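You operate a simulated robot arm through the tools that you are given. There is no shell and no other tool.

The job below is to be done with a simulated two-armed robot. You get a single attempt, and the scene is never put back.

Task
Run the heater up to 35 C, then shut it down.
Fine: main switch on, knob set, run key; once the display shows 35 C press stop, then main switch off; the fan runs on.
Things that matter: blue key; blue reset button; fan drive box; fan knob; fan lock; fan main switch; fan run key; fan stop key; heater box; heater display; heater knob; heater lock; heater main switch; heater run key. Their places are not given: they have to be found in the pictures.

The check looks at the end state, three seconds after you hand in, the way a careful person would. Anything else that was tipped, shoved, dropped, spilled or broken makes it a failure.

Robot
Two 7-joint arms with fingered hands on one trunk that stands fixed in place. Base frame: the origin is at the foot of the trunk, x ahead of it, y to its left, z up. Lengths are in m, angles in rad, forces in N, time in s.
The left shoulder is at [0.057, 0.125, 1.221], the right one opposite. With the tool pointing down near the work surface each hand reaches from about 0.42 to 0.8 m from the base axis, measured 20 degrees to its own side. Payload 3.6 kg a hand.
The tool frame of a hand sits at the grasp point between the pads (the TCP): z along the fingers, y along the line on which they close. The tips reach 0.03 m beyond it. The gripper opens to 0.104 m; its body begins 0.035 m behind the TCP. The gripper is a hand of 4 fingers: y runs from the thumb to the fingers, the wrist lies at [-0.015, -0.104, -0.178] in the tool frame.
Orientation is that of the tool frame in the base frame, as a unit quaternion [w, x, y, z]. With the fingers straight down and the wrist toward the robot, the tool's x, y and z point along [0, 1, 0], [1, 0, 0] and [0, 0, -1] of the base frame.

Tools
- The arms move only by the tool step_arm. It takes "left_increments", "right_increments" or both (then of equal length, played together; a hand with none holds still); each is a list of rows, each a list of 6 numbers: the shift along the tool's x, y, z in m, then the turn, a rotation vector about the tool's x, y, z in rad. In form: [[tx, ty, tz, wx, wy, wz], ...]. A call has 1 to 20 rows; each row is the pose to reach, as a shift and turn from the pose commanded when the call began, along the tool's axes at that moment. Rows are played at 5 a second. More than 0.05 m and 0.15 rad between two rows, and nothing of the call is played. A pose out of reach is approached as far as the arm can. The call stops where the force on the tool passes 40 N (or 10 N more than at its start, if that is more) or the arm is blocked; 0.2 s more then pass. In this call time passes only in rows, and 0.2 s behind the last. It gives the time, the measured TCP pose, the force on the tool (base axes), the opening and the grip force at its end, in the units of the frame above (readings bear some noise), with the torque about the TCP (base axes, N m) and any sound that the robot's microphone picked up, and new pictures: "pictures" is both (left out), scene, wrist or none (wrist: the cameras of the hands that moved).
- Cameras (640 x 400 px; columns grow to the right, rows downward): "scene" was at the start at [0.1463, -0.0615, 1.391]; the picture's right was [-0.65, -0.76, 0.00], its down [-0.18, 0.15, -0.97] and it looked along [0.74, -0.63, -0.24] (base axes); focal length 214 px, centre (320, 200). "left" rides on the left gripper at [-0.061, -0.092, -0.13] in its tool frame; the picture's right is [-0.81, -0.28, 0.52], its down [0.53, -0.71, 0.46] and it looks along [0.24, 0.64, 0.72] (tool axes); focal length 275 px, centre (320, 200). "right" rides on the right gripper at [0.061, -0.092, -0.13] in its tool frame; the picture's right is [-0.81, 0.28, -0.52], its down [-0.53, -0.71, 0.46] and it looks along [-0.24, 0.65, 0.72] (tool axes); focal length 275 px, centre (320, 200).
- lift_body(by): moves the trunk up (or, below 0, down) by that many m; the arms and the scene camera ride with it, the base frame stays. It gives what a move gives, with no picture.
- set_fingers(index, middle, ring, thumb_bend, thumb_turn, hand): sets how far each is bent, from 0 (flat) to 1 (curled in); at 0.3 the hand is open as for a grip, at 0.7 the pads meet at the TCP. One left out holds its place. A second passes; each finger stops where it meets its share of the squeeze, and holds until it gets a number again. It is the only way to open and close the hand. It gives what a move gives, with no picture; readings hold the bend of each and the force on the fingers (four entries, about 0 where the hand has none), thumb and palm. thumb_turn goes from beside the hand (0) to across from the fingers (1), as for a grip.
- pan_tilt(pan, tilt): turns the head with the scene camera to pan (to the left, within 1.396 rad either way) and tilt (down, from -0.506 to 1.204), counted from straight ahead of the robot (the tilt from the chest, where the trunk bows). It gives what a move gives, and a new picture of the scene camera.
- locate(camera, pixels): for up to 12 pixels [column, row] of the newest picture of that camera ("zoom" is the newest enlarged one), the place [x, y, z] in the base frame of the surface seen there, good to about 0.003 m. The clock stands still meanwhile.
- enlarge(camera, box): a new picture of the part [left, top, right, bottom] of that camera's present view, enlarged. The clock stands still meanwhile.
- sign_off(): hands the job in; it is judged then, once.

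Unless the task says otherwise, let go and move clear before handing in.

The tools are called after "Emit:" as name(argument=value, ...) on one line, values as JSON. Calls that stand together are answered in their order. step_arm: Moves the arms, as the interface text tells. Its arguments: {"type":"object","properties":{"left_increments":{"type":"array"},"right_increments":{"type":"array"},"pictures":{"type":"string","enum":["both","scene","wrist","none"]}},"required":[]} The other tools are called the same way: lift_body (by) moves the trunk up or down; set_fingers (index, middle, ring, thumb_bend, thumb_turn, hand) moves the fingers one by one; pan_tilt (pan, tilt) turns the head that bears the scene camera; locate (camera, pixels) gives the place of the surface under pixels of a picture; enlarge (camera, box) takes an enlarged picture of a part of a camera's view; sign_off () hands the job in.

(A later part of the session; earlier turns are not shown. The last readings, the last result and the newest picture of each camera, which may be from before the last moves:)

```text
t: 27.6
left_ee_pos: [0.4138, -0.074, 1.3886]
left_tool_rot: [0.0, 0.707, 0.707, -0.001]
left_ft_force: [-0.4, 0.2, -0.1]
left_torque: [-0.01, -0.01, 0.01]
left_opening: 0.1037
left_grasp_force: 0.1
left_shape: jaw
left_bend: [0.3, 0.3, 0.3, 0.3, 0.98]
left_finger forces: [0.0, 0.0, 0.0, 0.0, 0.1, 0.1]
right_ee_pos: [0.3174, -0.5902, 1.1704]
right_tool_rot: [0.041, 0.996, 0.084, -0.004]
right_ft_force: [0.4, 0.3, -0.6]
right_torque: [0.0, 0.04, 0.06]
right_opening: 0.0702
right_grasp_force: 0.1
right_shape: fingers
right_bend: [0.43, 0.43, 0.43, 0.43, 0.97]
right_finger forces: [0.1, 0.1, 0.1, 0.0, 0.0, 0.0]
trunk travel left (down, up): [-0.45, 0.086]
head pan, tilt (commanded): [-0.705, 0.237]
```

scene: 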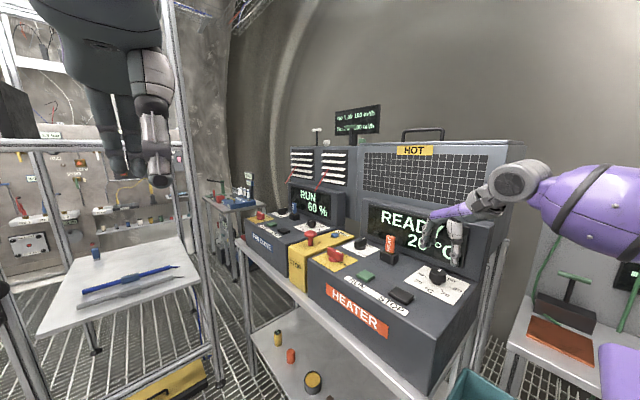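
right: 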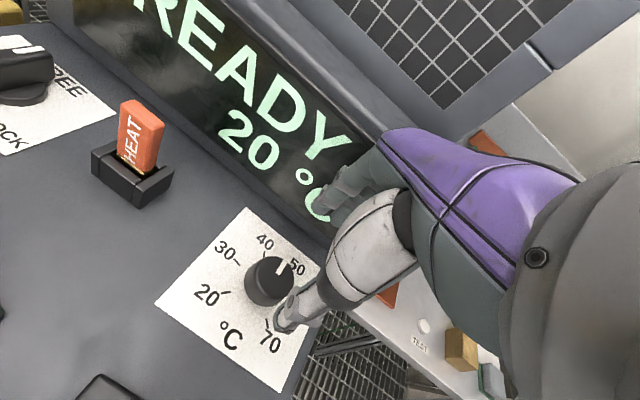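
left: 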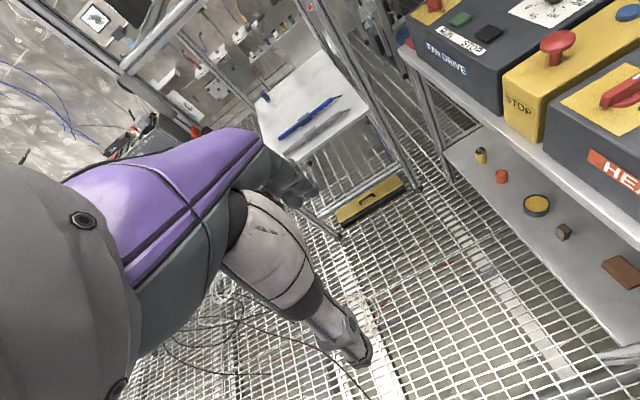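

TCP is above the knob again (0.317,-0.590,1.170). I'll descend to z≈1.113 and squeeze with index, middle and thumb only, leaving the ring finger open.

Emit:
step_arm(right_increments=[[0.0005, -0.0009, 0.0143, 0, 0, 0], [0.0009, -0.0018, 0.0287, 0, 0, 0], [0.0014, -0.0027, 0.043, 0, 0, 0], [0.0018, -0.0036, 0.0573, 0, 0, 0]], pictures="none")

Emit:
set_fingers(hand="right", index=1.0, middle=1.0, thumb_bend=1.0)

Emit:
enlarge(camera="scene", box=[420, 245, 468, 290])

Emit:
enlarge(camera="right", box=[230, 180, 370, 320])

```text
t: 28.6
left_ee_pos: [0.4136, -0.0736, 1.3899]
left_tool_rot: [-0.001, 0.707, 0.707, 0.0]
left_ft_force: [-0.2, 0.3, 0.7]
left_torque: [-0.02, 0.0, -0.01]
left_opening: 0.1035
left_grasp_force: 0.1
left_shape: jaw
left_bend: [0.3, 0.3, 0.3, 0.3, 0.98]
left_finger forces: [0.1, 0.0, 0.0, 0.0, 0.0, 0.1]
right_ee_pos: [0.3186, -0.5929, 1.114]
right_tool_rot: [0.041, 0.996, 0.085, -0.004]
right_ft_force: [-0.4, 0.4, 0.4]
right_torque: [-0.04, 0.01, -0.04]
right_opening: 0.0697
right_grasp_force: 0.1
right_shape: fingers
right_bend: [0.43, 0.43, 0.43, 0.43, 0.97]
right_finger forces: [0.0, 0.0, 0.1, 0.0, 0.0, 0.0]
trunk travel left (down, up): [-0.45, 0.086]
head pan, tilt (commanded): [-0.705, 0.237]
```

```text
t: 29.6
left_ee_pos: [0.4131, -0.0755, 1.39]
left_tool_rot: [0.0, 0.707, 0.707, 0.0]
left_ft_force: [-0.3, 0.1, 0.2]
left_torque: [-0.02, 0.01, 0.02]
left_opening: 0.1037
left_grasp_force: 0.0
left_shape: jaw
left_bend: [0.3, 0.3, 0.3, 0.3, 0.98]
left_finger forces: [0.0, 0.1, 0.0, 0.1, 0.0, 0.1]
right_ee_pos: [0.3169, -0.5948, 1.112]
right_tool_rot: [0.041, 0.996, 0.085, -0.003]
right_ft_force: [-3.8, -13.7, 0.5]
right_torque: [-0.2, 0.06, -0.02]
right_opening: 0.033
right_grasp_force: 18.2
right_shape: fingers
right_bend: [0.57, 0.61, 0.43, 0.6, 0.97]
right_finger forces: [12.3, 12.3, 0.0, 0.0, 11.8, 0.1]
trunk travel left (down, up): [-0.45, 0.086]
head pan, tilt (commanded): [-0.705, 0.237]
```

```text
8.89 times, centred on (444, 268) of scene
```

zoom: 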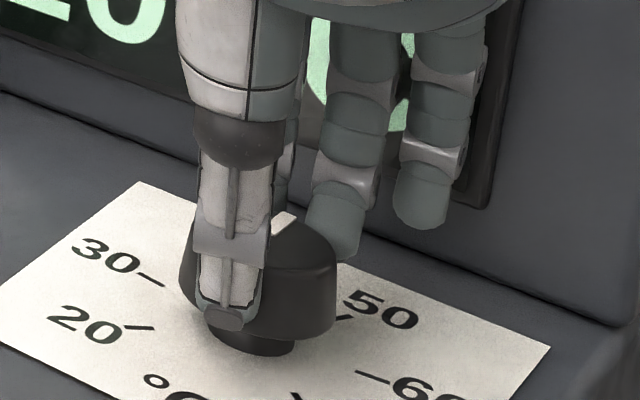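

```text
2.86 times, centred on (300, 250) of right
```

zoom: 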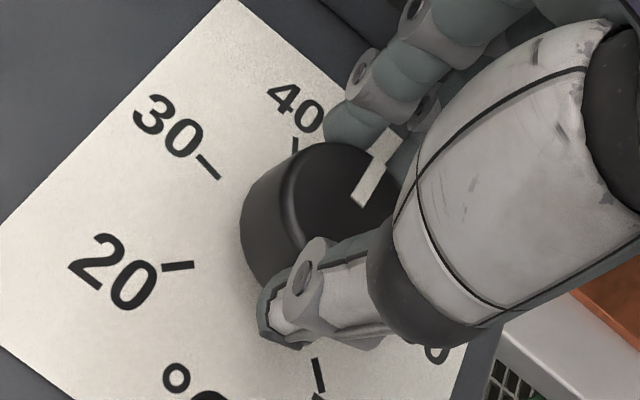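

The squeeze is capped at about 12 N per finger, well centred now. I'll turn a small +0.3 rad and compare the mark and the hand.

Emit:
step_arm(right_increments=[[0, 0, 0, -0.0015, 0.0081, -0.0997], [0, 0, 0, -0.003, 0.0162, -0.1993], [0, 0, 0, -0.0044, 0.0243, -0.299]])

Emit:
enlarge(camera="scene", box=[420, 245, 468, 290])

Emit:
enlarge(camera="right", box=[230, 180, 370, 320])

```text
t: 30.4
left_ee_pos: [0.4119, -0.0768, 1.3898]
left_tool_rot: [0.0, 0.707, 0.707, 0.001]
left_ft_force: [-0.3, -0.3, 0.9]
left_torque: [0.01, 0.03, -0.01]
left_opening: 0.1037
left_grasp_force: 0.1
left_shape: jaw
left_bend: [0.3, 0.3, 0.3, 0.3, 0.98]
left_finger forces: [0.0, 0.1, 0.1, 0.0, 0.0, 0.0]
right_ee_pos: [0.3172, -0.5953, 1.1115]
right_tool_rot: [0.039, 0.972, 0.233, 0.003]
right_ft_force: [-10.6, -15.7, 0.6]
right_torque: [-0.31, 0.2, -0.39]
right_opening: 0.032
right_grasp_force: 19.8
right_shape: fingers
right_bend: [0.57, 0.62, 0.43, 0.62, 0.94]
right_finger forces: [10.9, 17.8, 0.1, 0.1, 11.2, 0.1]
trunk travel left (down, up): [-0.45, 0.086]
head pan, tilt (commanded): [-0.705, 0.237]
```

scene: 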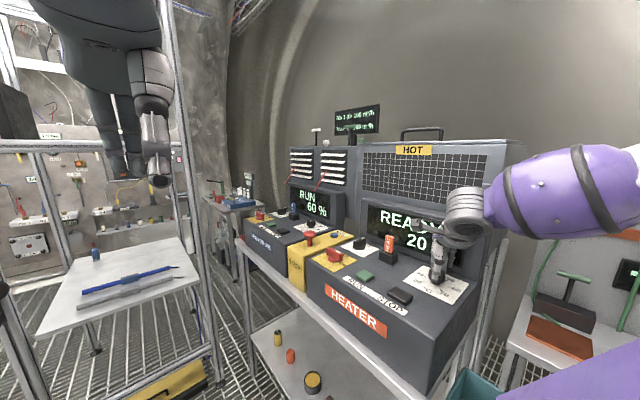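
right: 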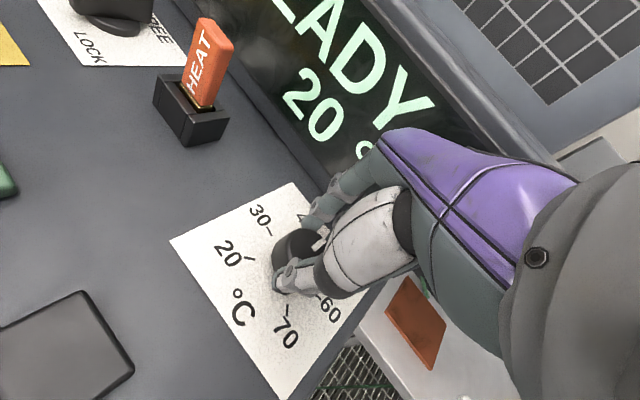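

```text
8.89 times, centred on (444, 268) of scene
```

zoom: 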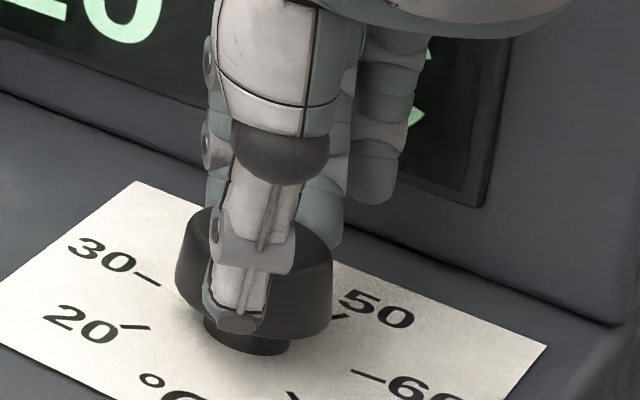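

```text
2.86 times, centred on (300, 250) of right
```

zoom: 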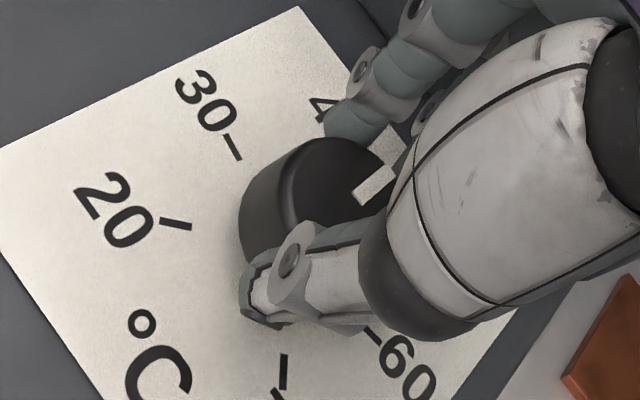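

The mark rotated with the plate in the wrist view, so the knob still hasn't moved at 0.39 N·m. I'll test the other direction for a moment by turning back 0.6 rad, to learn whether it is blocked one way or both.

Emit:
step_arm(right_increments=[[0, 0, 0, 0.0018, -0.0097, 0.1196], [0, 0, 0, 0.0036, -0.0194, 0.2392], [0, 0, 0, 0.0053, -0.0292, 0.3588], [0, 0, 0, 0.0071, -0.0389, 0.4784], [0, 0, 0, 0.0089, -0.0486, 0.598]])

Emit:
enlarge(camera="scene", box=[420, 245, 468, 290])

Emit:
enlarge(camera="right", box=[230, 180, 370, 320])

```text
t: 31.6
left_ee_pos: [0.4132, -0.0743, 1.3911]
left_tool_rot: [0.0, 0.707, 0.707, 0.0]
left_ft_force: [-0.5, -0.9, 0.0]
left_torque: [-0.02, 0.02, -0.04]
left_opening: 0.1034
left_grasp_force: 0.0
left_shape: jaw
left_bend: [0.3, 0.3, 0.3, 0.3, 0.98]
left_finger forces: [0.0, 0.2, 0.1, 0.1, 0.0, 0.0]
right_ee_pos: [0.3177, -0.5925, 1.112]
right_tool_rot: [0.039, 0.997, -0.066, -0.01]
right_ft_force: [-5.3, -10.9, 2.4]
right_torque: [-0.21, 0.09, 0.02]
right_opening: 0.0323
right_grasp_force: 17.6
right_shape: fingers
right_bend: [0.57, 0.61, 0.43, 0.61, 0.96]
right_finger forces: [11.8, 13.5, 0.0, 0.1, 11.1, 0.1]
trunk travel left (down, up): [-0.45, 0.086]
head pan, tilt (commanded): [-0.705, 0.237]
```

scene: 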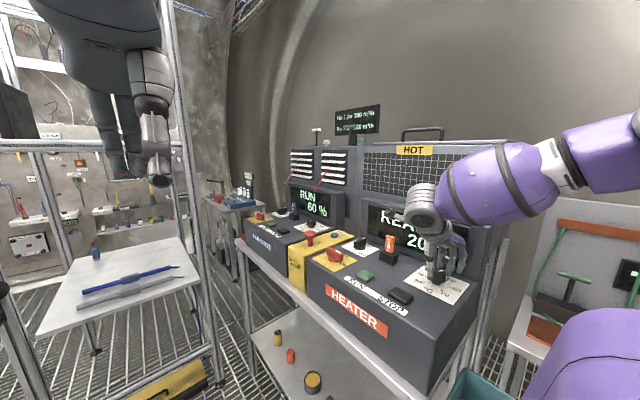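
right: 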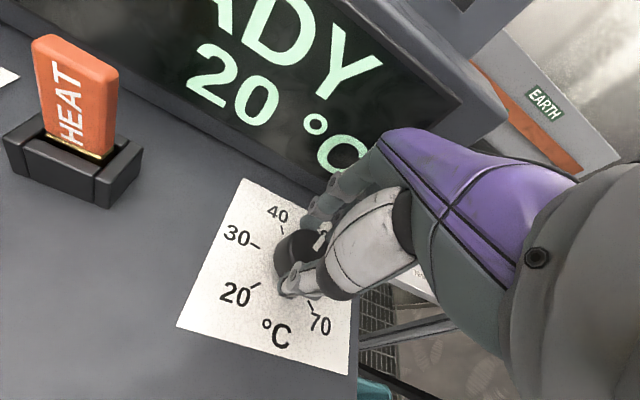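

```text
8.89 times, centred on (444, 268) of scene
```

zoom: 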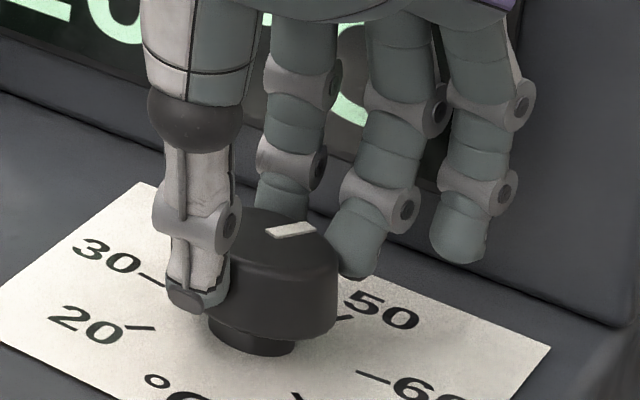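

```text
2.86 times, centred on (300, 250) of right
```

zoom: 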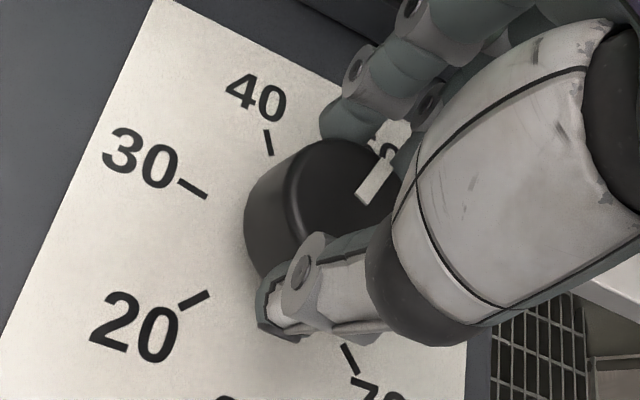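

The mark has now moved clockwise with the hand at almost no torque (pointing right at (290,230) in the scene zoom), so the knob is free this way. I'll turn back +0.3 rad and see whether it follows counter-clockwise.

Emit:
step_arm(right_increments=[[0, 0, 0, -0.0015, 0.0081, -0.0997], [0, 0, 0, -0.003, 0.0162, -0.1993], [0, 0, 0, -0.0044, 0.0243, -0.299]], pictures="wrist")

Emit:
enlarge(camera="scene", box=[420, 245, 468, 290])

Emit:
enlarge(camera="right", box=[230, 180, 370, 320])

```text
t: 32.4
left_ee_pos: [0.4136, -0.0768, 1.3902]
left_tool_rot: [0.0, 0.707, 0.707, 0.0]
left_ft_force: [0.6, 0.6, -0.4]
left_torque: [0.0, 0.0, -0.01]
left_opening: 0.1039
left_grasp_force: 0.1
left_shape: jaw
left_bend: [0.3, 0.3, 0.3, 0.3, 0.98]
left_finger forces: [0.0, 0.0, 0.0, 0.0, 0.1, 0.0]
right_ee_pos: [0.3177, -0.5945, 1.1125]
right_tool_rot: [0.041, 0.995, 0.087, -0.003]
right_ft_force: [-3.8, -9.9, 3.7]
right_torque: [-0.22, 0.1, -0.04]
right_opening: 0.0324
right_grasp_force: 18.2
right_shape: fingers
right_bend: [0.57, 0.61, 0.43, 0.61, 0.96]
right_finger forces: [10.7, 14.2, 0.0, 0.0, 11.2, 0.0]
trunk travel left (down, up): [-0.45, 0.086]
head pan, tilt (commanded): [-0.705, 0.237]
```

right: 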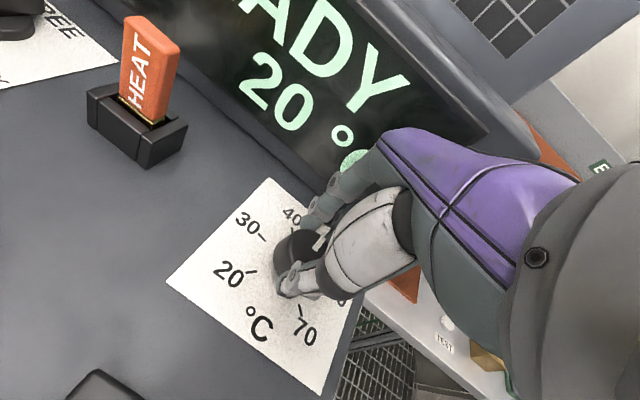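

```text
8.89 times, centred on (444, 268) of scene
```

zoom: 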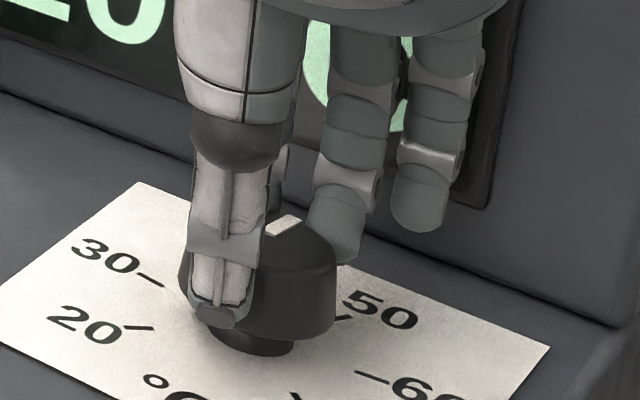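

```text
2.86 times, centred on (300, 250) of right
```

zoom: 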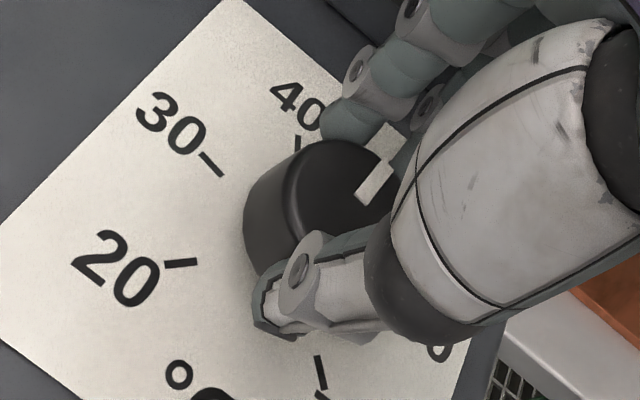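

The knob now follows the hand back with only 0.04 N·m, so the grip does hold; the mark is a bit clockwise of 45. I'll continue counter-clockwise in small amounts, watching torque, to see where resistance begins.

Emit:
step_arm(right_increments=[[0, 0, 0, -0.001, 0.0054, -0.0664], [0, 0, 0, -0.002, 0.0108, -0.1329], [0, 0, 0, -0.003, 0.0162, -0.1993]], pictures="none")

Emit:
step_arm(right_increments=[[0, 0, 0, -0.001, 0.0054, -0.0664], [0, 0, 0, -0.002, 0.0108, -0.1329], [0, 0, 0, -0.003, 0.0162, -0.1993]], pictures="wrist")

Emit:
enlarge(camera="scene", box=[420, 245, 468, 290])

Emit:
enlarge(camera="right", box=[230, 180, 370, 320])

```text
t: 33.2
left_ee_pos: [0.4114, -0.0763, 1.3901]
left_tool_rot: [0.0, 0.707, 0.707, 0.0]
left_ft_force: [-1.1, -0.1, 0.0]
left_torque: [0.0, 0.0, -0.01]
left_opening: 0.1035
left_grasp_force: 0.0
left_shape: jaw
left_bend: [0.3, 0.3, 0.3, 0.3, 0.98]
left_finger forces: [0.0, 0.0, 0.0, 0.1, 0.0, 0.0]
right_ee_pos: [0.3173, -0.5944, 1.1118]
right_tool_rot: [0.04, 0.982, 0.185, 0.0]
right_ft_force: [-5.7, -11.6, 2.7]
right_torque: [-0.23, 0.13, -0.18]
right_opening: 0.0323
right_grasp_force: 18.4
right_shape: fingers
right_bend: [0.57, 0.62, 0.43, 0.61, 0.95]
right_finger forces: [9.9, 15.4, 0.0, 0.0, 11.0, 0.0]
trunk travel left (down, up): [-0.45, 0.086]
head pan, tilt (commanded): [-0.705, 0.237]
```

```text
t: 34.0
left_ee_pos: [0.4109, -0.0757, 1.3901]
left_tool_rot: [0.0, 0.707, 0.707, 0.001]
left_ft_force: [0.4, -0.6, -0.2]
left_torque: [0.0, 0.0, 0.0]
left_opening: 0.1038
left_grasp_force: 0.1
left_shape: jaw
left_bend: [0.3, 0.3, 0.3, 0.3, 0.98]
left_finger forces: [0.0, 0.0, 0.1, 0.0, 0.0, 0.0]
right_ee_pos: [0.3163, -0.5964, 1.1123]
right_tool_rot: [0.041, 0.959, 0.28, 0.004]
right_ft_force: [-12.7, -16.7, 1.7]
right_torque: [-0.3, 0.27, -0.48]
right_opening: 0.0313
right_grasp_force: 21.7
right_shape: fingers
right_bend: [0.57, 0.63, 0.43, 0.62, 0.93]
right_finger forces: [9.8, 20.8, 0.0, 0.0, 12.0, 0.0]
trunk travel left (down, up): [-0.45, 0.086]
head pan, tilt (commanded): [-0.705, 0.237]
```

right: 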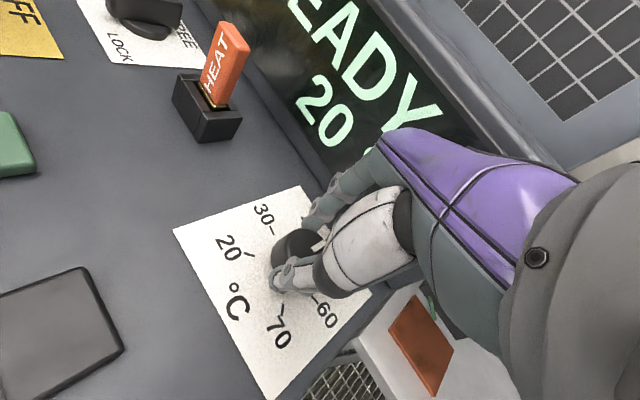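

```text
8.89 times, centred on (444, 268) of scene
```

zoom: 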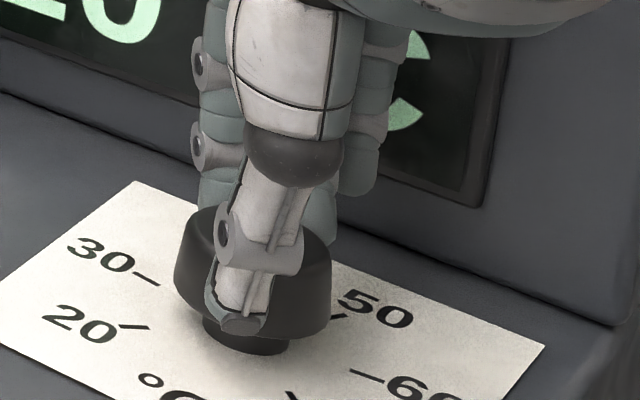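

```text
2.86 times, centred on (300, 250) of right
```

zoom: 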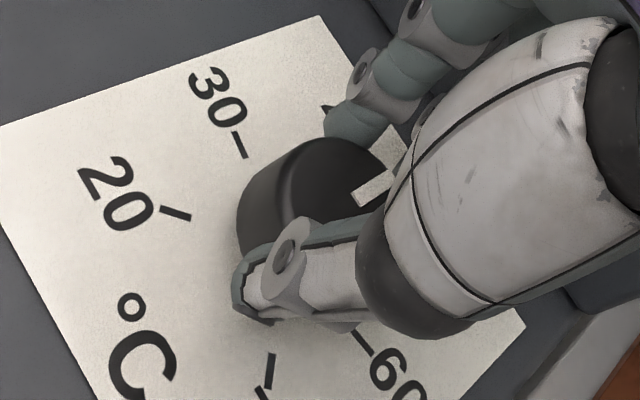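

Torque rises steadily (0.18, then 0.48 N·m) once the mark comes back near 45, so there's a hard resistance counter-clockwise from there while clockwise is free. I'll let go, lift clear and study the knob and its surroundings.

Emit:
set_fingers(hand="right", index=0.43, middle=0.43, ring=0.43, thumb_bend=0.43)

Emit:
step_arm(right_increments=[[0, 0, -0.03, 0, 0, 0], [0, 0, -0.06, 0, 0, 0], [0, -0.02, -0.09, 0, 0, 0], [0, -0.06, -0.11, 0, 0, 0]])

Emit:
enlarge(camera="scene", box=[416, 252, 464, 292])

Emit:
enlarge(camera="right", box=[200, 160, 360, 320])

```text
t: 35.0
left_ee_pos: [0.4131, -0.0741, 1.3904]
left_tool_rot: [0.0, 0.708, 0.707, -0.001]
left_ft_force: [0.8, 0.4, -0.9]
left_torque: [0.0, -0.01, -0.01]
left_opening: 0.1038
left_grasp_force: 0.1
left_shape: jaw
left_bend: [0.3, 0.3, 0.3, 0.3, 0.98]
left_finger forces: [0.0, 0.1, 0.1, 0.1, 0.1, 0.0]
right_ee_pos: [0.3191, -0.5942, 1.1132]
right_tool_rot: [0.04, 0.959, 0.282, 0.006]
right_ft_force: [-0.2, -0.1, 0.1]
right_torque: [0.0, 0.02, 0.0]
right_opening: 0.0698
right_grasp_force: 0.0
right_shape: fingers
right_bend: [0.43, 0.43, 0.43, 0.43, 0.97]
right_finger forces: [0.1, 0.0, 0.0, 0.0, 0.0, 0.0]
trunk travel left (down, up): [-0.45, 0.086]
head pan, tilt (commanded): [-0.705, 0.237]
```

```text
t: 36.0
left_ee_pos: [0.4137, -0.0724, 1.39]
left_tool_rot: [0.001, 0.707, 0.707, 0.0]
left_ft_force: [-0.6, -0.7, 1.0]
left_torque: [0.0, 0.01, 0.0]
left_opening: 0.1036
left_grasp_force: 0.0
left_shape: jaw
left_bend: [0.3, 0.3, 0.3, 0.3, 0.98]
left_finger forces: [0.1, 0.0, 0.1, 0.1, 0.0, 0.1]
right_ee_pos: [0.2816, -0.5336, 1.2161]
right_tool_rot: [0.04, 0.959, 0.282, 0.004]
right_ft_force: [-0.5, -0.7, 0.5]
right_torque: [-0.01, -0.01, 0.01]
right_opening: 0.0696
right_grasp_force: 0.0
right_shape: fingers
right_bend: [0.43, 0.43, 0.43, 0.43, 0.97]
right_finger forces: [0.1, 0.0, 0.1, 0.1, 0.0, 0.1]
trunk travel left (down, up): [-0.45, 0.086]
head pan, tilt (commanded): [-0.705, 0.237]
```

scene: 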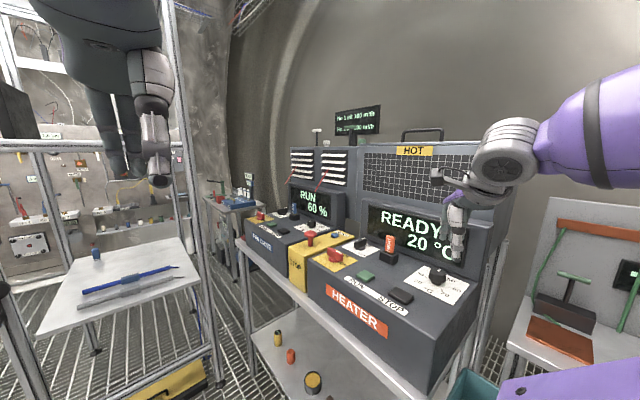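
right: 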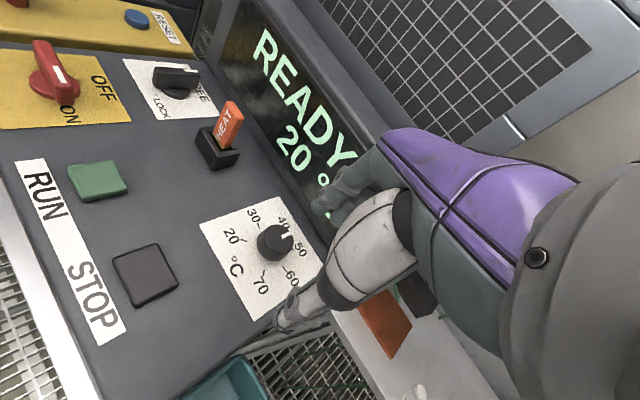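

```text
10.00 times, centred on (440, 272) of scene
```

zoom: 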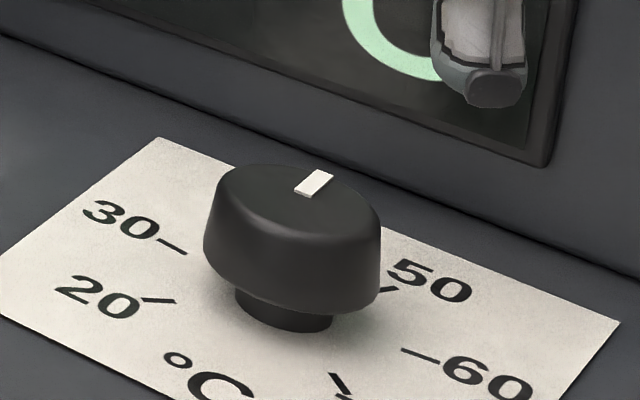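

```text
2.50 times, centred on (280, 240) of right
```

zoom: 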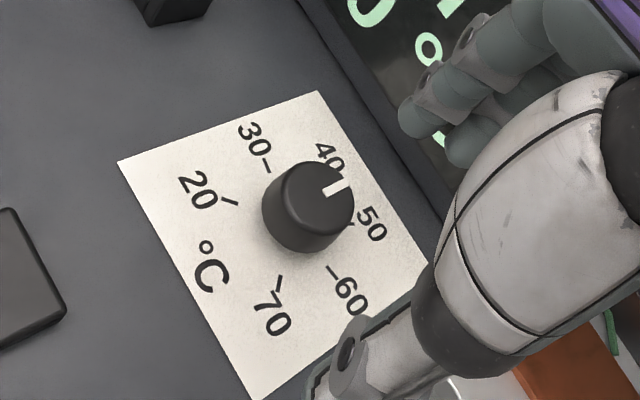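

The whole dial is visible now: the mark sits midway between 40 and 50, at its original place. I'll compare with the fan knob (60 %) to understand how mark and ticks relate.

Emit:
enlarge(camera="scene", box=[290, 210, 330, 240])

Emit:
locate(camera="zoom", pixels=[[300, 150], [340, 140], [320, 145]])

Emit:
enlarge(camera="right", box=[240, 200, 320, 280])

```text
13.33 times, centred on (310, 225) of scene
```

zoom: 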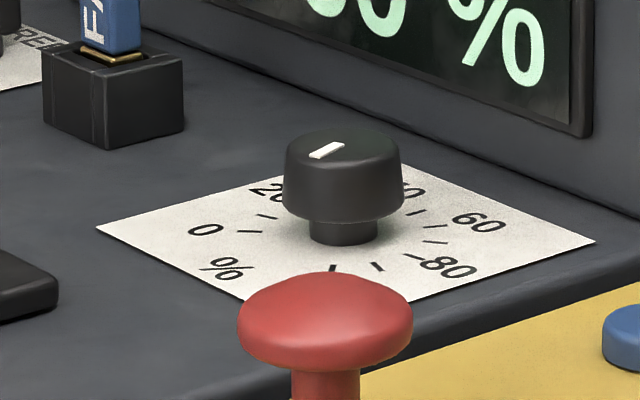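

```text
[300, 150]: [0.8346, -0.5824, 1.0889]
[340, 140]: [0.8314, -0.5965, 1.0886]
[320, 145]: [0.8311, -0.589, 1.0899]
```

```text
5.00 times, centred on (280, 240) of right
```

zoom: 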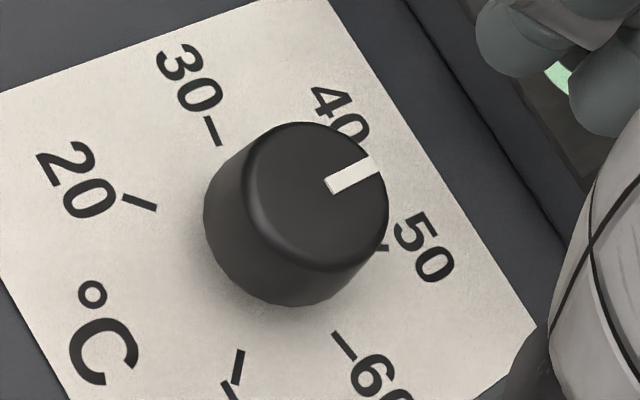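

The fan knob's mark at (325,150) seems to point toward the front although it shows 60 %, which is odd. I'll measure the fan knob's rim, mark and ticks.

Emit:
enlarge(camera="scene", box=[298, 212, 322, 230])

Emit:
locate(camera="zoom", pixels=[[260, 180], [380, 150], [170, 140], [490, 170], [320, 110], [330, 210], [320, 165], [220, 210], [440, 230]])

Emit:
enlarge(camera="scene", box=[290, 210, 330, 240])

Emit:
locate(camera="zoom", pixels=[[250, 232], [265, 216], [420, 213], [435, 242], [335, 268], [378, 267], [100, 228], [593, 240], [313, 155], [340, 144], [345, 220], [415, 255]])

```text
16.00 times, centred on (310, 221) of scene
```

zoom: 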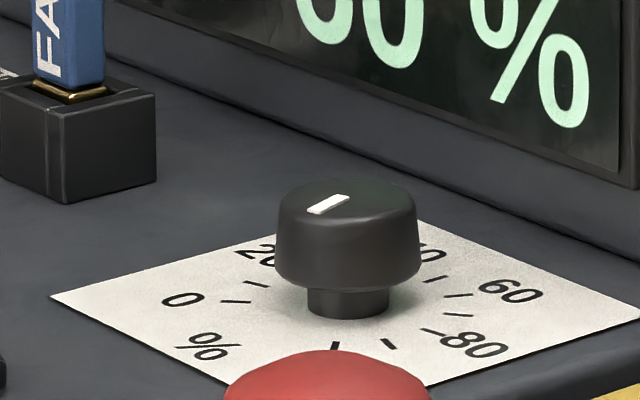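

```text
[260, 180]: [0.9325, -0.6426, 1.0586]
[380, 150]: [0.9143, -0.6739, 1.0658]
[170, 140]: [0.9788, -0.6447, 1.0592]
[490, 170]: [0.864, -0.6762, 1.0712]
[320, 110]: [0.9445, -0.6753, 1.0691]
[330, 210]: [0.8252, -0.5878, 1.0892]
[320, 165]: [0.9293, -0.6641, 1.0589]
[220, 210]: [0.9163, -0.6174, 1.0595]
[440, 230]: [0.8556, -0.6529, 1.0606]
```

```text
13.33 times, centred on (310, 225) of scene
```

zoom: 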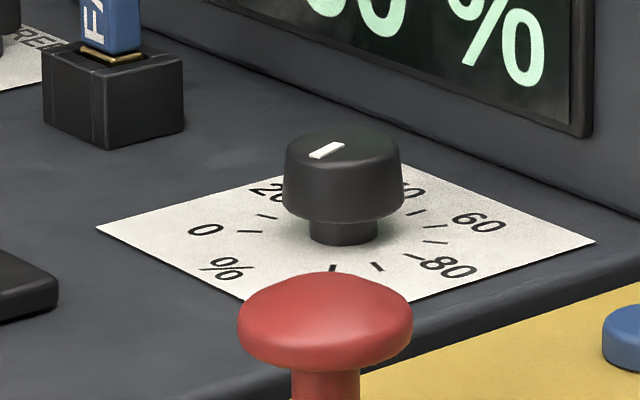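

```text
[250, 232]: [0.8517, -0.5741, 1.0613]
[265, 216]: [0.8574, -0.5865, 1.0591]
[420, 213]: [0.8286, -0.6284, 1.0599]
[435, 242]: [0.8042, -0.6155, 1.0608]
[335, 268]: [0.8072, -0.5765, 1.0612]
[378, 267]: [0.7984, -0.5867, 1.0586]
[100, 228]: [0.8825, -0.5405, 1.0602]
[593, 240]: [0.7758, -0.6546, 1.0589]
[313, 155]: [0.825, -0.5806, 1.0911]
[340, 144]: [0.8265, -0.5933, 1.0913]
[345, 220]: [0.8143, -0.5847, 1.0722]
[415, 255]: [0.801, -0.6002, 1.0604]
```

The fan's plate centre is ≈(0.829,-0.596) and its mark lies at (0.825,-0.581), i.e. ~162° clockwise from the top at 60 % of 270°. So a mark at the top means the minimum: the heater is set at 20 C against its lower stop, and 35 C needs about 81° clockwise. I'll regrip at yaw -35° and turn clockwise.

Emit:
step_arm(right_increments=[[-0.0003, 0.0161, 0.0129, -0.0014, 0.0076, -0.0961], [-0.0006, 0.0323, 0.0258, -0.0028, 0.0152, -0.1922], [-0.0008, 0.0484, 0.0386, -0.0043, 0.0228, -0.2883], [-0.0011, 0.0645, 0.0515, -0.0057, 0.0304, -0.3844]], pictures="scene")

```text
t: 37.0
left_ee_pos: [0.4144, -0.0752, 1.3904]
left_tool_rot: [-0.001, 0.707, 0.707, 0.001]
left_ft_force: [0.7, -0.2, 0.4]
left_torque: [0.0, 0.0, 0.0]
left_opening: 0.1037
left_grasp_force: 0.1
left_shape: jaw
left_bend: [0.3, 0.3, 0.3, 0.3, 0.98]
left_finger forces: [0.1, 0.1, 0.1, 0.1, 0.1, 0.0]
right_ee_pos: [0.3175, -0.5922, 1.1706]
right_tool_rot: [0.039, 0.886, 0.461, 0.013]
right_ft_force: [1.1, 0.0, -0.4]
right_torque: [0.03, 0.02, 0.03]
right_opening: 0.0703
right_grasp_force: 0.1
right_shape: fingers
right_bend: [0.43, 0.43, 0.43, 0.43, 0.97]
right_finger forces: [0.0, 0.0, 0.1, 0.0, 0.0, 0.1]
trunk travel left (down, up): [-0.45, 0.086]
head pan, tilt (commanded): [-0.705, 0.237]
```

scene: 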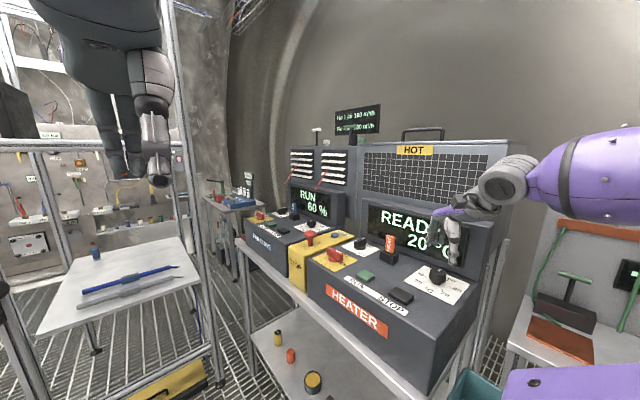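

TCP is over the knob at (0.3175,-0.592,1.171), yaw ≈-35°. I'll descend and grip with index, middle and thumb.

Emit:
step_arm(right_increments=[[0.0002, -0.0012, 0.0145, 0, 0, 0], [0.0004, -0.0023, 0.029, 0, 0, 0], [0.0007, -0.0035, 0.0434, 0, 0, 0], [0.0009, -0.0046, 0.0579, 0, 0, 0]], pictures="none")

Emit:
set_fingers(hand="right", index=0.75, middle=0.75, thumb_bend=0.75)

Emit:
enlarge(camera="scene", box=[420, 245, 468, 290])

```text
t: 38.0
left_ee_pos: [0.4144, -0.0743, 1.3897]
left_tool_rot: [0.0, 0.707, 0.707, 0.0]
left_ft_force: [0.8, 0.3, -0.2]
left_torque: [-0.01, 0.03, 0.0]
left_opening: 0.1038
left_grasp_force: 0.0
left_shape: jaw
left_bend: [0.3, 0.3, 0.3, 0.3, 0.98]
left_finger forces: [0.0, 0.0, 0.0, 0.0, 0.0, 0.0]
right_ee_pos: [0.3195, -0.5916, 1.1125]
right_tool_rot: [0.038, 0.887, 0.461, 0.012]
right_ft_force: [0.2, -0.4, 0.1]
right_torque: [-0.02, -0.01, -0.04]
right_opening: 0.0699
right_grasp_force: 0.2
right_shape: fingers
right_bend: [0.43, 0.43, 0.43, 0.43, 0.97]
right_finger forces: [0.0, 0.1, 0.1, 0.0, 0.0, 0.1]
trunk travel left (down, up): [-0.45, 0.086]
head pan, tilt (commanded): [-0.705, 0.237]
```

```text
t: 39.0
left_ee_pos: [0.4159, -0.0758, 1.3896]
left_tool_rot: [0.0, 0.707, 0.707, -0.001]
left_ft_force: [-0.6, 0.9, 0.0]
left_torque: [0.04, -0.04, -0.02]
left_opening: 0.1034
left_grasp_force: 0.0
left_shape: jaw
left_bend: [0.3, 0.3, 0.3, 0.3, 0.98]
left_finger forces: [0.1, 0.0, 0.0, 0.0, 0.0, 0.0]
right_ee_pos: [0.3195, -0.5934, 1.112]
right_tool_rot: [0.039, 0.887, 0.46, 0.011]
right_ft_force: [8.1, -9.3, 0.5]
right_torque: [-0.19, -0.12, 0.06]
right_opening: 0.0309
right_grasp_force: 16.9
right_shape: fingers
right_bend: [0.58, 0.6, 0.43, 0.6, 0.97]
right_finger forces: [10.9, 11.8, 0.0, 0.0, 10.9, 0.0]
trunk travel left (down, up): [-0.45, 0.086]
head pan, tilt (commanded): [-0.705, 0.237]
```

```text
8.89 times, centred on (444, 268) of scene
```

zoom: 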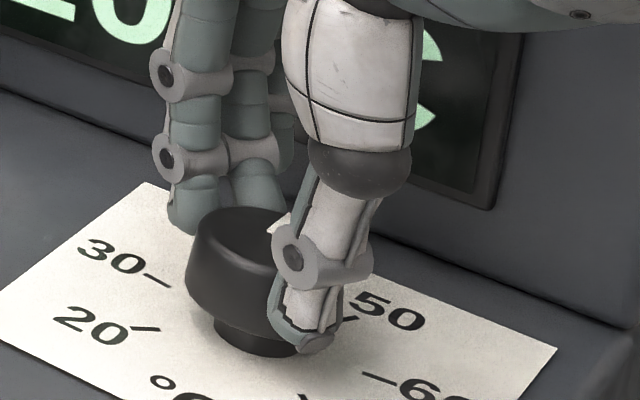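

Grip is firm (≈11 N each). I'll turn clockwise by 0.9 rad about the knob axis.

Emit:
step_arm(right_increments=[[0, 0, 0, 0.0019, -0.0089, 0.1121], [0, 0, 0, 0.0037, -0.0179, 0.2243], [0, 0, 0, 0.0056, -0.0268, 0.3364], [0, 0, 0, 0.0074, -0.0357, 0.4486], [0, 0, 0, 0.0093, -0.0446, 0.5607], [0, 0, 0, 0.0111, -0.0536, 0.6728], [0, 0, 0, 0.013, -0.0625, 0.785], [0, 0, 0, 0.0148, -0.0714, 0.8971]])

Emit:
enlarge(camera="scene", box=[420, 245, 468, 290])

```text
t: 40.8
left_ee_pos: [0.4146, -0.0759, 1.3903]
left_tool_rot: [-0.001, 0.707, 0.707, 0.0]
left_ft_force: [-0.3, 0.1, 0.4]
left_torque: [-0.02, 0.0, 0.02]
left_opening: 0.1039
left_grasp_force: 0.0
left_shape: jaw
left_bend: [0.3, 0.3, 0.3, 0.3, 0.98]
left_finger forces: [0.0, 0.0, 0.0, 0.0, 0.1, 0.1]
right_ee_pos: [0.3179, -0.5956, 1.1118]
right_tool_rot: [0.039, 0.999, 0.028, -0.007]
right_ft_force: [3.7, -9.2, -7.9]
right_torque: [-0.15, -0.05, 0.07]
right_opening: 0.031
right_grasp_force: 15.6
right_shape: fingers
right_bend: [0.57, 0.61, 0.43, 0.61, 0.95]
right_finger forces: [11.2, 8.7, 0.1, 0.0, 10.6, 0.0]
trunk travel left (down, up): [-0.45, 0.086]
head pan, tilt (commanded): [-0.705, 0.237]
```

scene: 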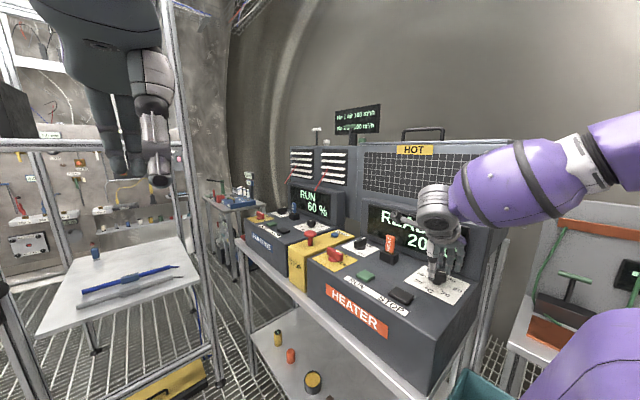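
right: 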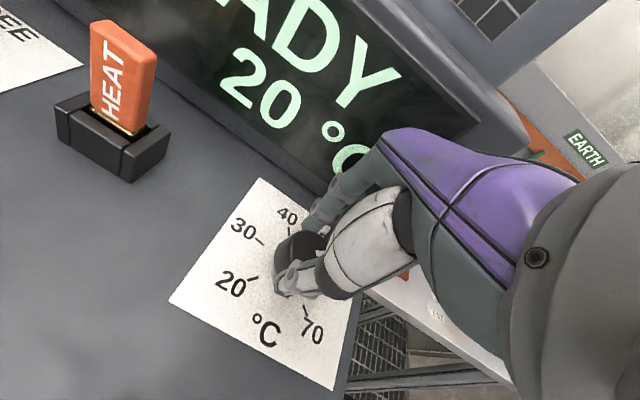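

```text
8.89 times, centred on (444, 268) of scene
```

zoom: 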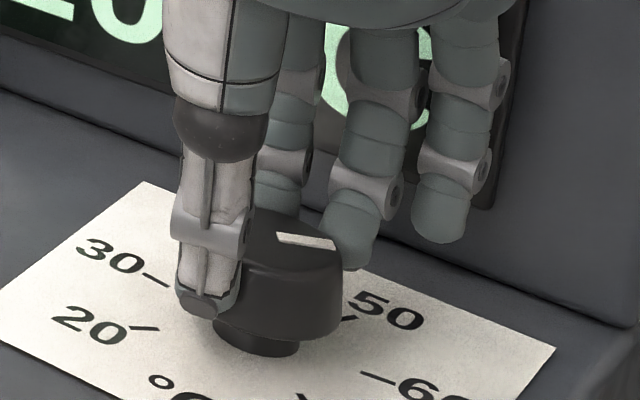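

The mark turned with the hand, now pointing right (from (278,235) to (338,245) in the zoom). I'll measure its angle.

Emit:
locate(camera="zoom", pixels=[[284, 238], [308, 241], [330, 245], [260, 240], [300, 262], [270, 215]])

Emit:
step_arm(right_increments=[[0, 0, 0, 0.0019, -0.0089, 0.1121], [0, 0, 0, 0.0037, -0.0179, 0.2243]])

Emit:
enlarge(camera="scene", box=[420, 245, 468, 290])

Emit:
locate(camera="zoom", pixels=[[284, 238], [308, 246], [330, 252]])

```text
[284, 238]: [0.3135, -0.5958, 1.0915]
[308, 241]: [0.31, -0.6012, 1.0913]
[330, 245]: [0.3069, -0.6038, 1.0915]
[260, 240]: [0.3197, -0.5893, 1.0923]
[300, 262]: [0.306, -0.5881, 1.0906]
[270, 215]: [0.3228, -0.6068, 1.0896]
```

```text
t: 41.4
left_ee_pos: [0.4151, -0.0753, 1.3881]
left_tool_rot: [-0.001, 0.707, 0.707, -0.001]
left_ft_force: [-0.3, 0.4, -0.1]
left_torque: [0.0, 0.01, 0.01]
left_opening: 0.1035
left_grasp_force: 0.0
left_shape: jaw
left_bend: [0.3, 0.3, 0.3, 0.3, 0.98]
left_finger forces: [0.0, 0.0, 0.1, 0.0, 0.0, 0.0]
right_ee_pos: [0.3186, -0.5947, 1.112]
right_tool_rot: [0.038, 0.996, -0.085, -0.011]
right_ft_force: [2.2, -7.4, -8.9]
right_torque: [-0.08, -0.03, 0.0]
right_opening: 0.0314
right_grasp_force: 15.3
right_shape: fingers
right_bend: [0.57, 0.61, 0.43, 0.61, 0.95]
right_finger forces: [10.2, 8.4, 0.0, 0.1, 11.7, 0.0]
trunk travel left (down, up): [-0.45, 0.086]
head pan, tilt (commanded): [-0.705, 0.237]
```

scene: 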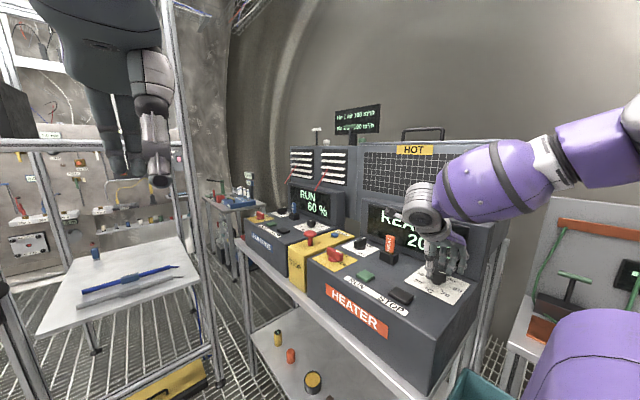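
right: 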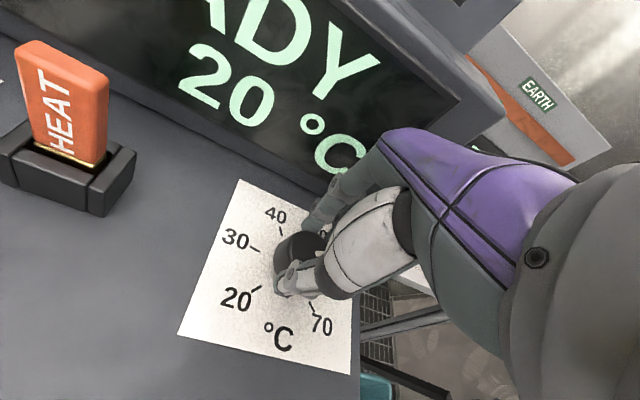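

```text
8.89 times, centred on (444, 268) of scene
```

zoom: 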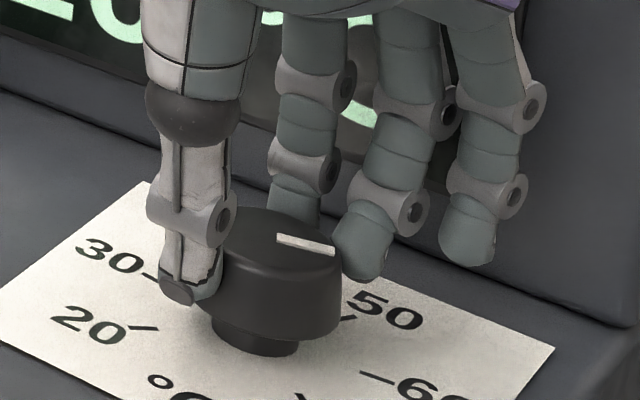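

```text
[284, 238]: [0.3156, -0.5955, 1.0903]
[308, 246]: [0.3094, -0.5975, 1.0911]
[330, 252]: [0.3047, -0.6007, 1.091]
```

The mark is now about 60° clockwise from the top. I'll continue another 0.38 rad clockwise toward ~82°.

Emit:
step_arm(right_increments=[[0, 0, 0, 0.0021, -0.0102, 0.128], [0, 0, 0, 0.0042, -0.0203, 0.256], [0, 0, 0, 0.0063, -0.0305, 0.384]])

Emit:
enlarge(camera="scene", box=[420, 245, 468, 290])

```text
t: 42.2
left_ee_pos: [0.4144, -0.0758, 1.3895]
left_tool_rot: [0.0, 0.707, 0.707, -0.001]
left_ft_force: [0.1, 0.0, 0.4]
left_torque: [0.01, 0.02, -0.01]
left_opening: 0.1039
left_grasp_force: 0.1
left_shape: jaw
left_bend: [0.3, 0.3, 0.3, 0.3, 0.98]
left_finger forces: [0.0, 0.0, 0.0, 0.1, 0.1, 0.1]
right_ee_pos: [0.3168, -0.594, 1.1119]
right_tool_rot: [0.035, 0.961, -0.274, -0.019]
right_ft_force: [-1.0, -6.9, -8.8]
right_torque: [-0.1, -0.09, -0.01]
right_opening: 0.0314
right_grasp_force: 15.0
right_shape: fingers
right_bend: [0.58, 0.62, 0.43, 0.6, 0.95]
right_finger forces: [9.9, 8.2, 0.0, 0.0, 12.4, 0.1]
trunk travel left (down, up): [-0.45, 0.086]
head pan, tilt (commanded): [-0.705, 0.237]
```

scene: 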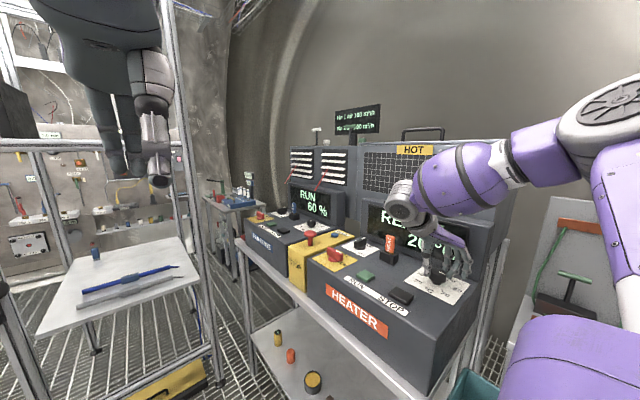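
right: 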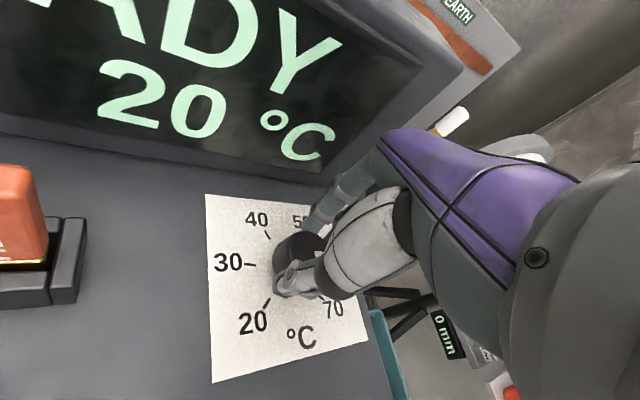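

```text
8.89 times, centred on (444, 268) of scene
```

zoom: 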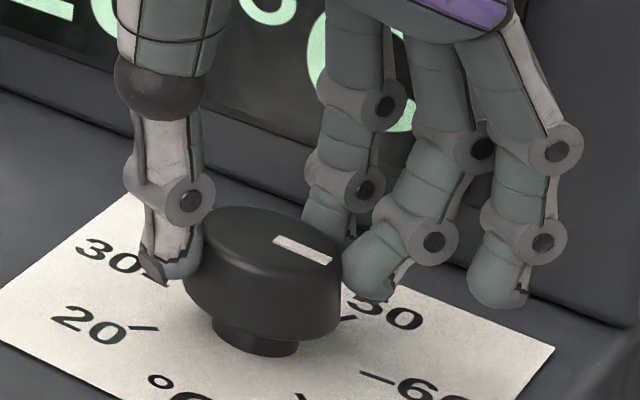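

The mark now lies from (275,240) to (330,262). I'll measure its direction.

Emit:
locate(camera="zoom", pixels=[[280, 242], [290, 246], [300, 250], [310, 254], [320, 258], [327, 261], [200, 240], [340, 275], [250, 212], [250, 285]])

Emit:
enlarge(camera="scene", box=[438, 264, 462, 280])

```text
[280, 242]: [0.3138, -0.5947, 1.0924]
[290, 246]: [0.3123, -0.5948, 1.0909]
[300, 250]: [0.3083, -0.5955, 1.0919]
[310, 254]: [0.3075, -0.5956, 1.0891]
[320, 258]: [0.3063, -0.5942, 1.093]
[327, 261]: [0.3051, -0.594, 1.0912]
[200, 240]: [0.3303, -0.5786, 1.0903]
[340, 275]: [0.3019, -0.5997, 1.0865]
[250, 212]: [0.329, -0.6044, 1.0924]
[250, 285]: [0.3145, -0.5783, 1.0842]
```

```text
16.00 times, centred on (450, 272) of scene
```

zoom: 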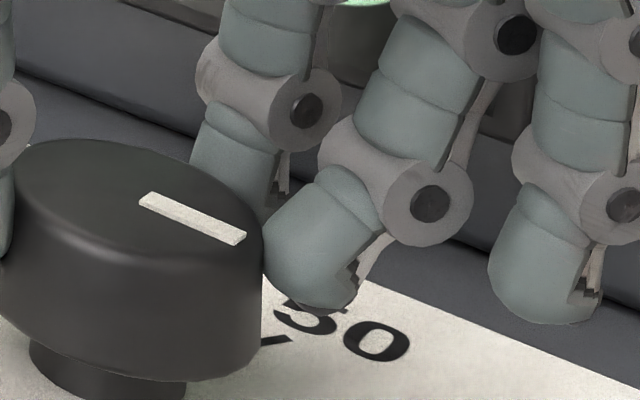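

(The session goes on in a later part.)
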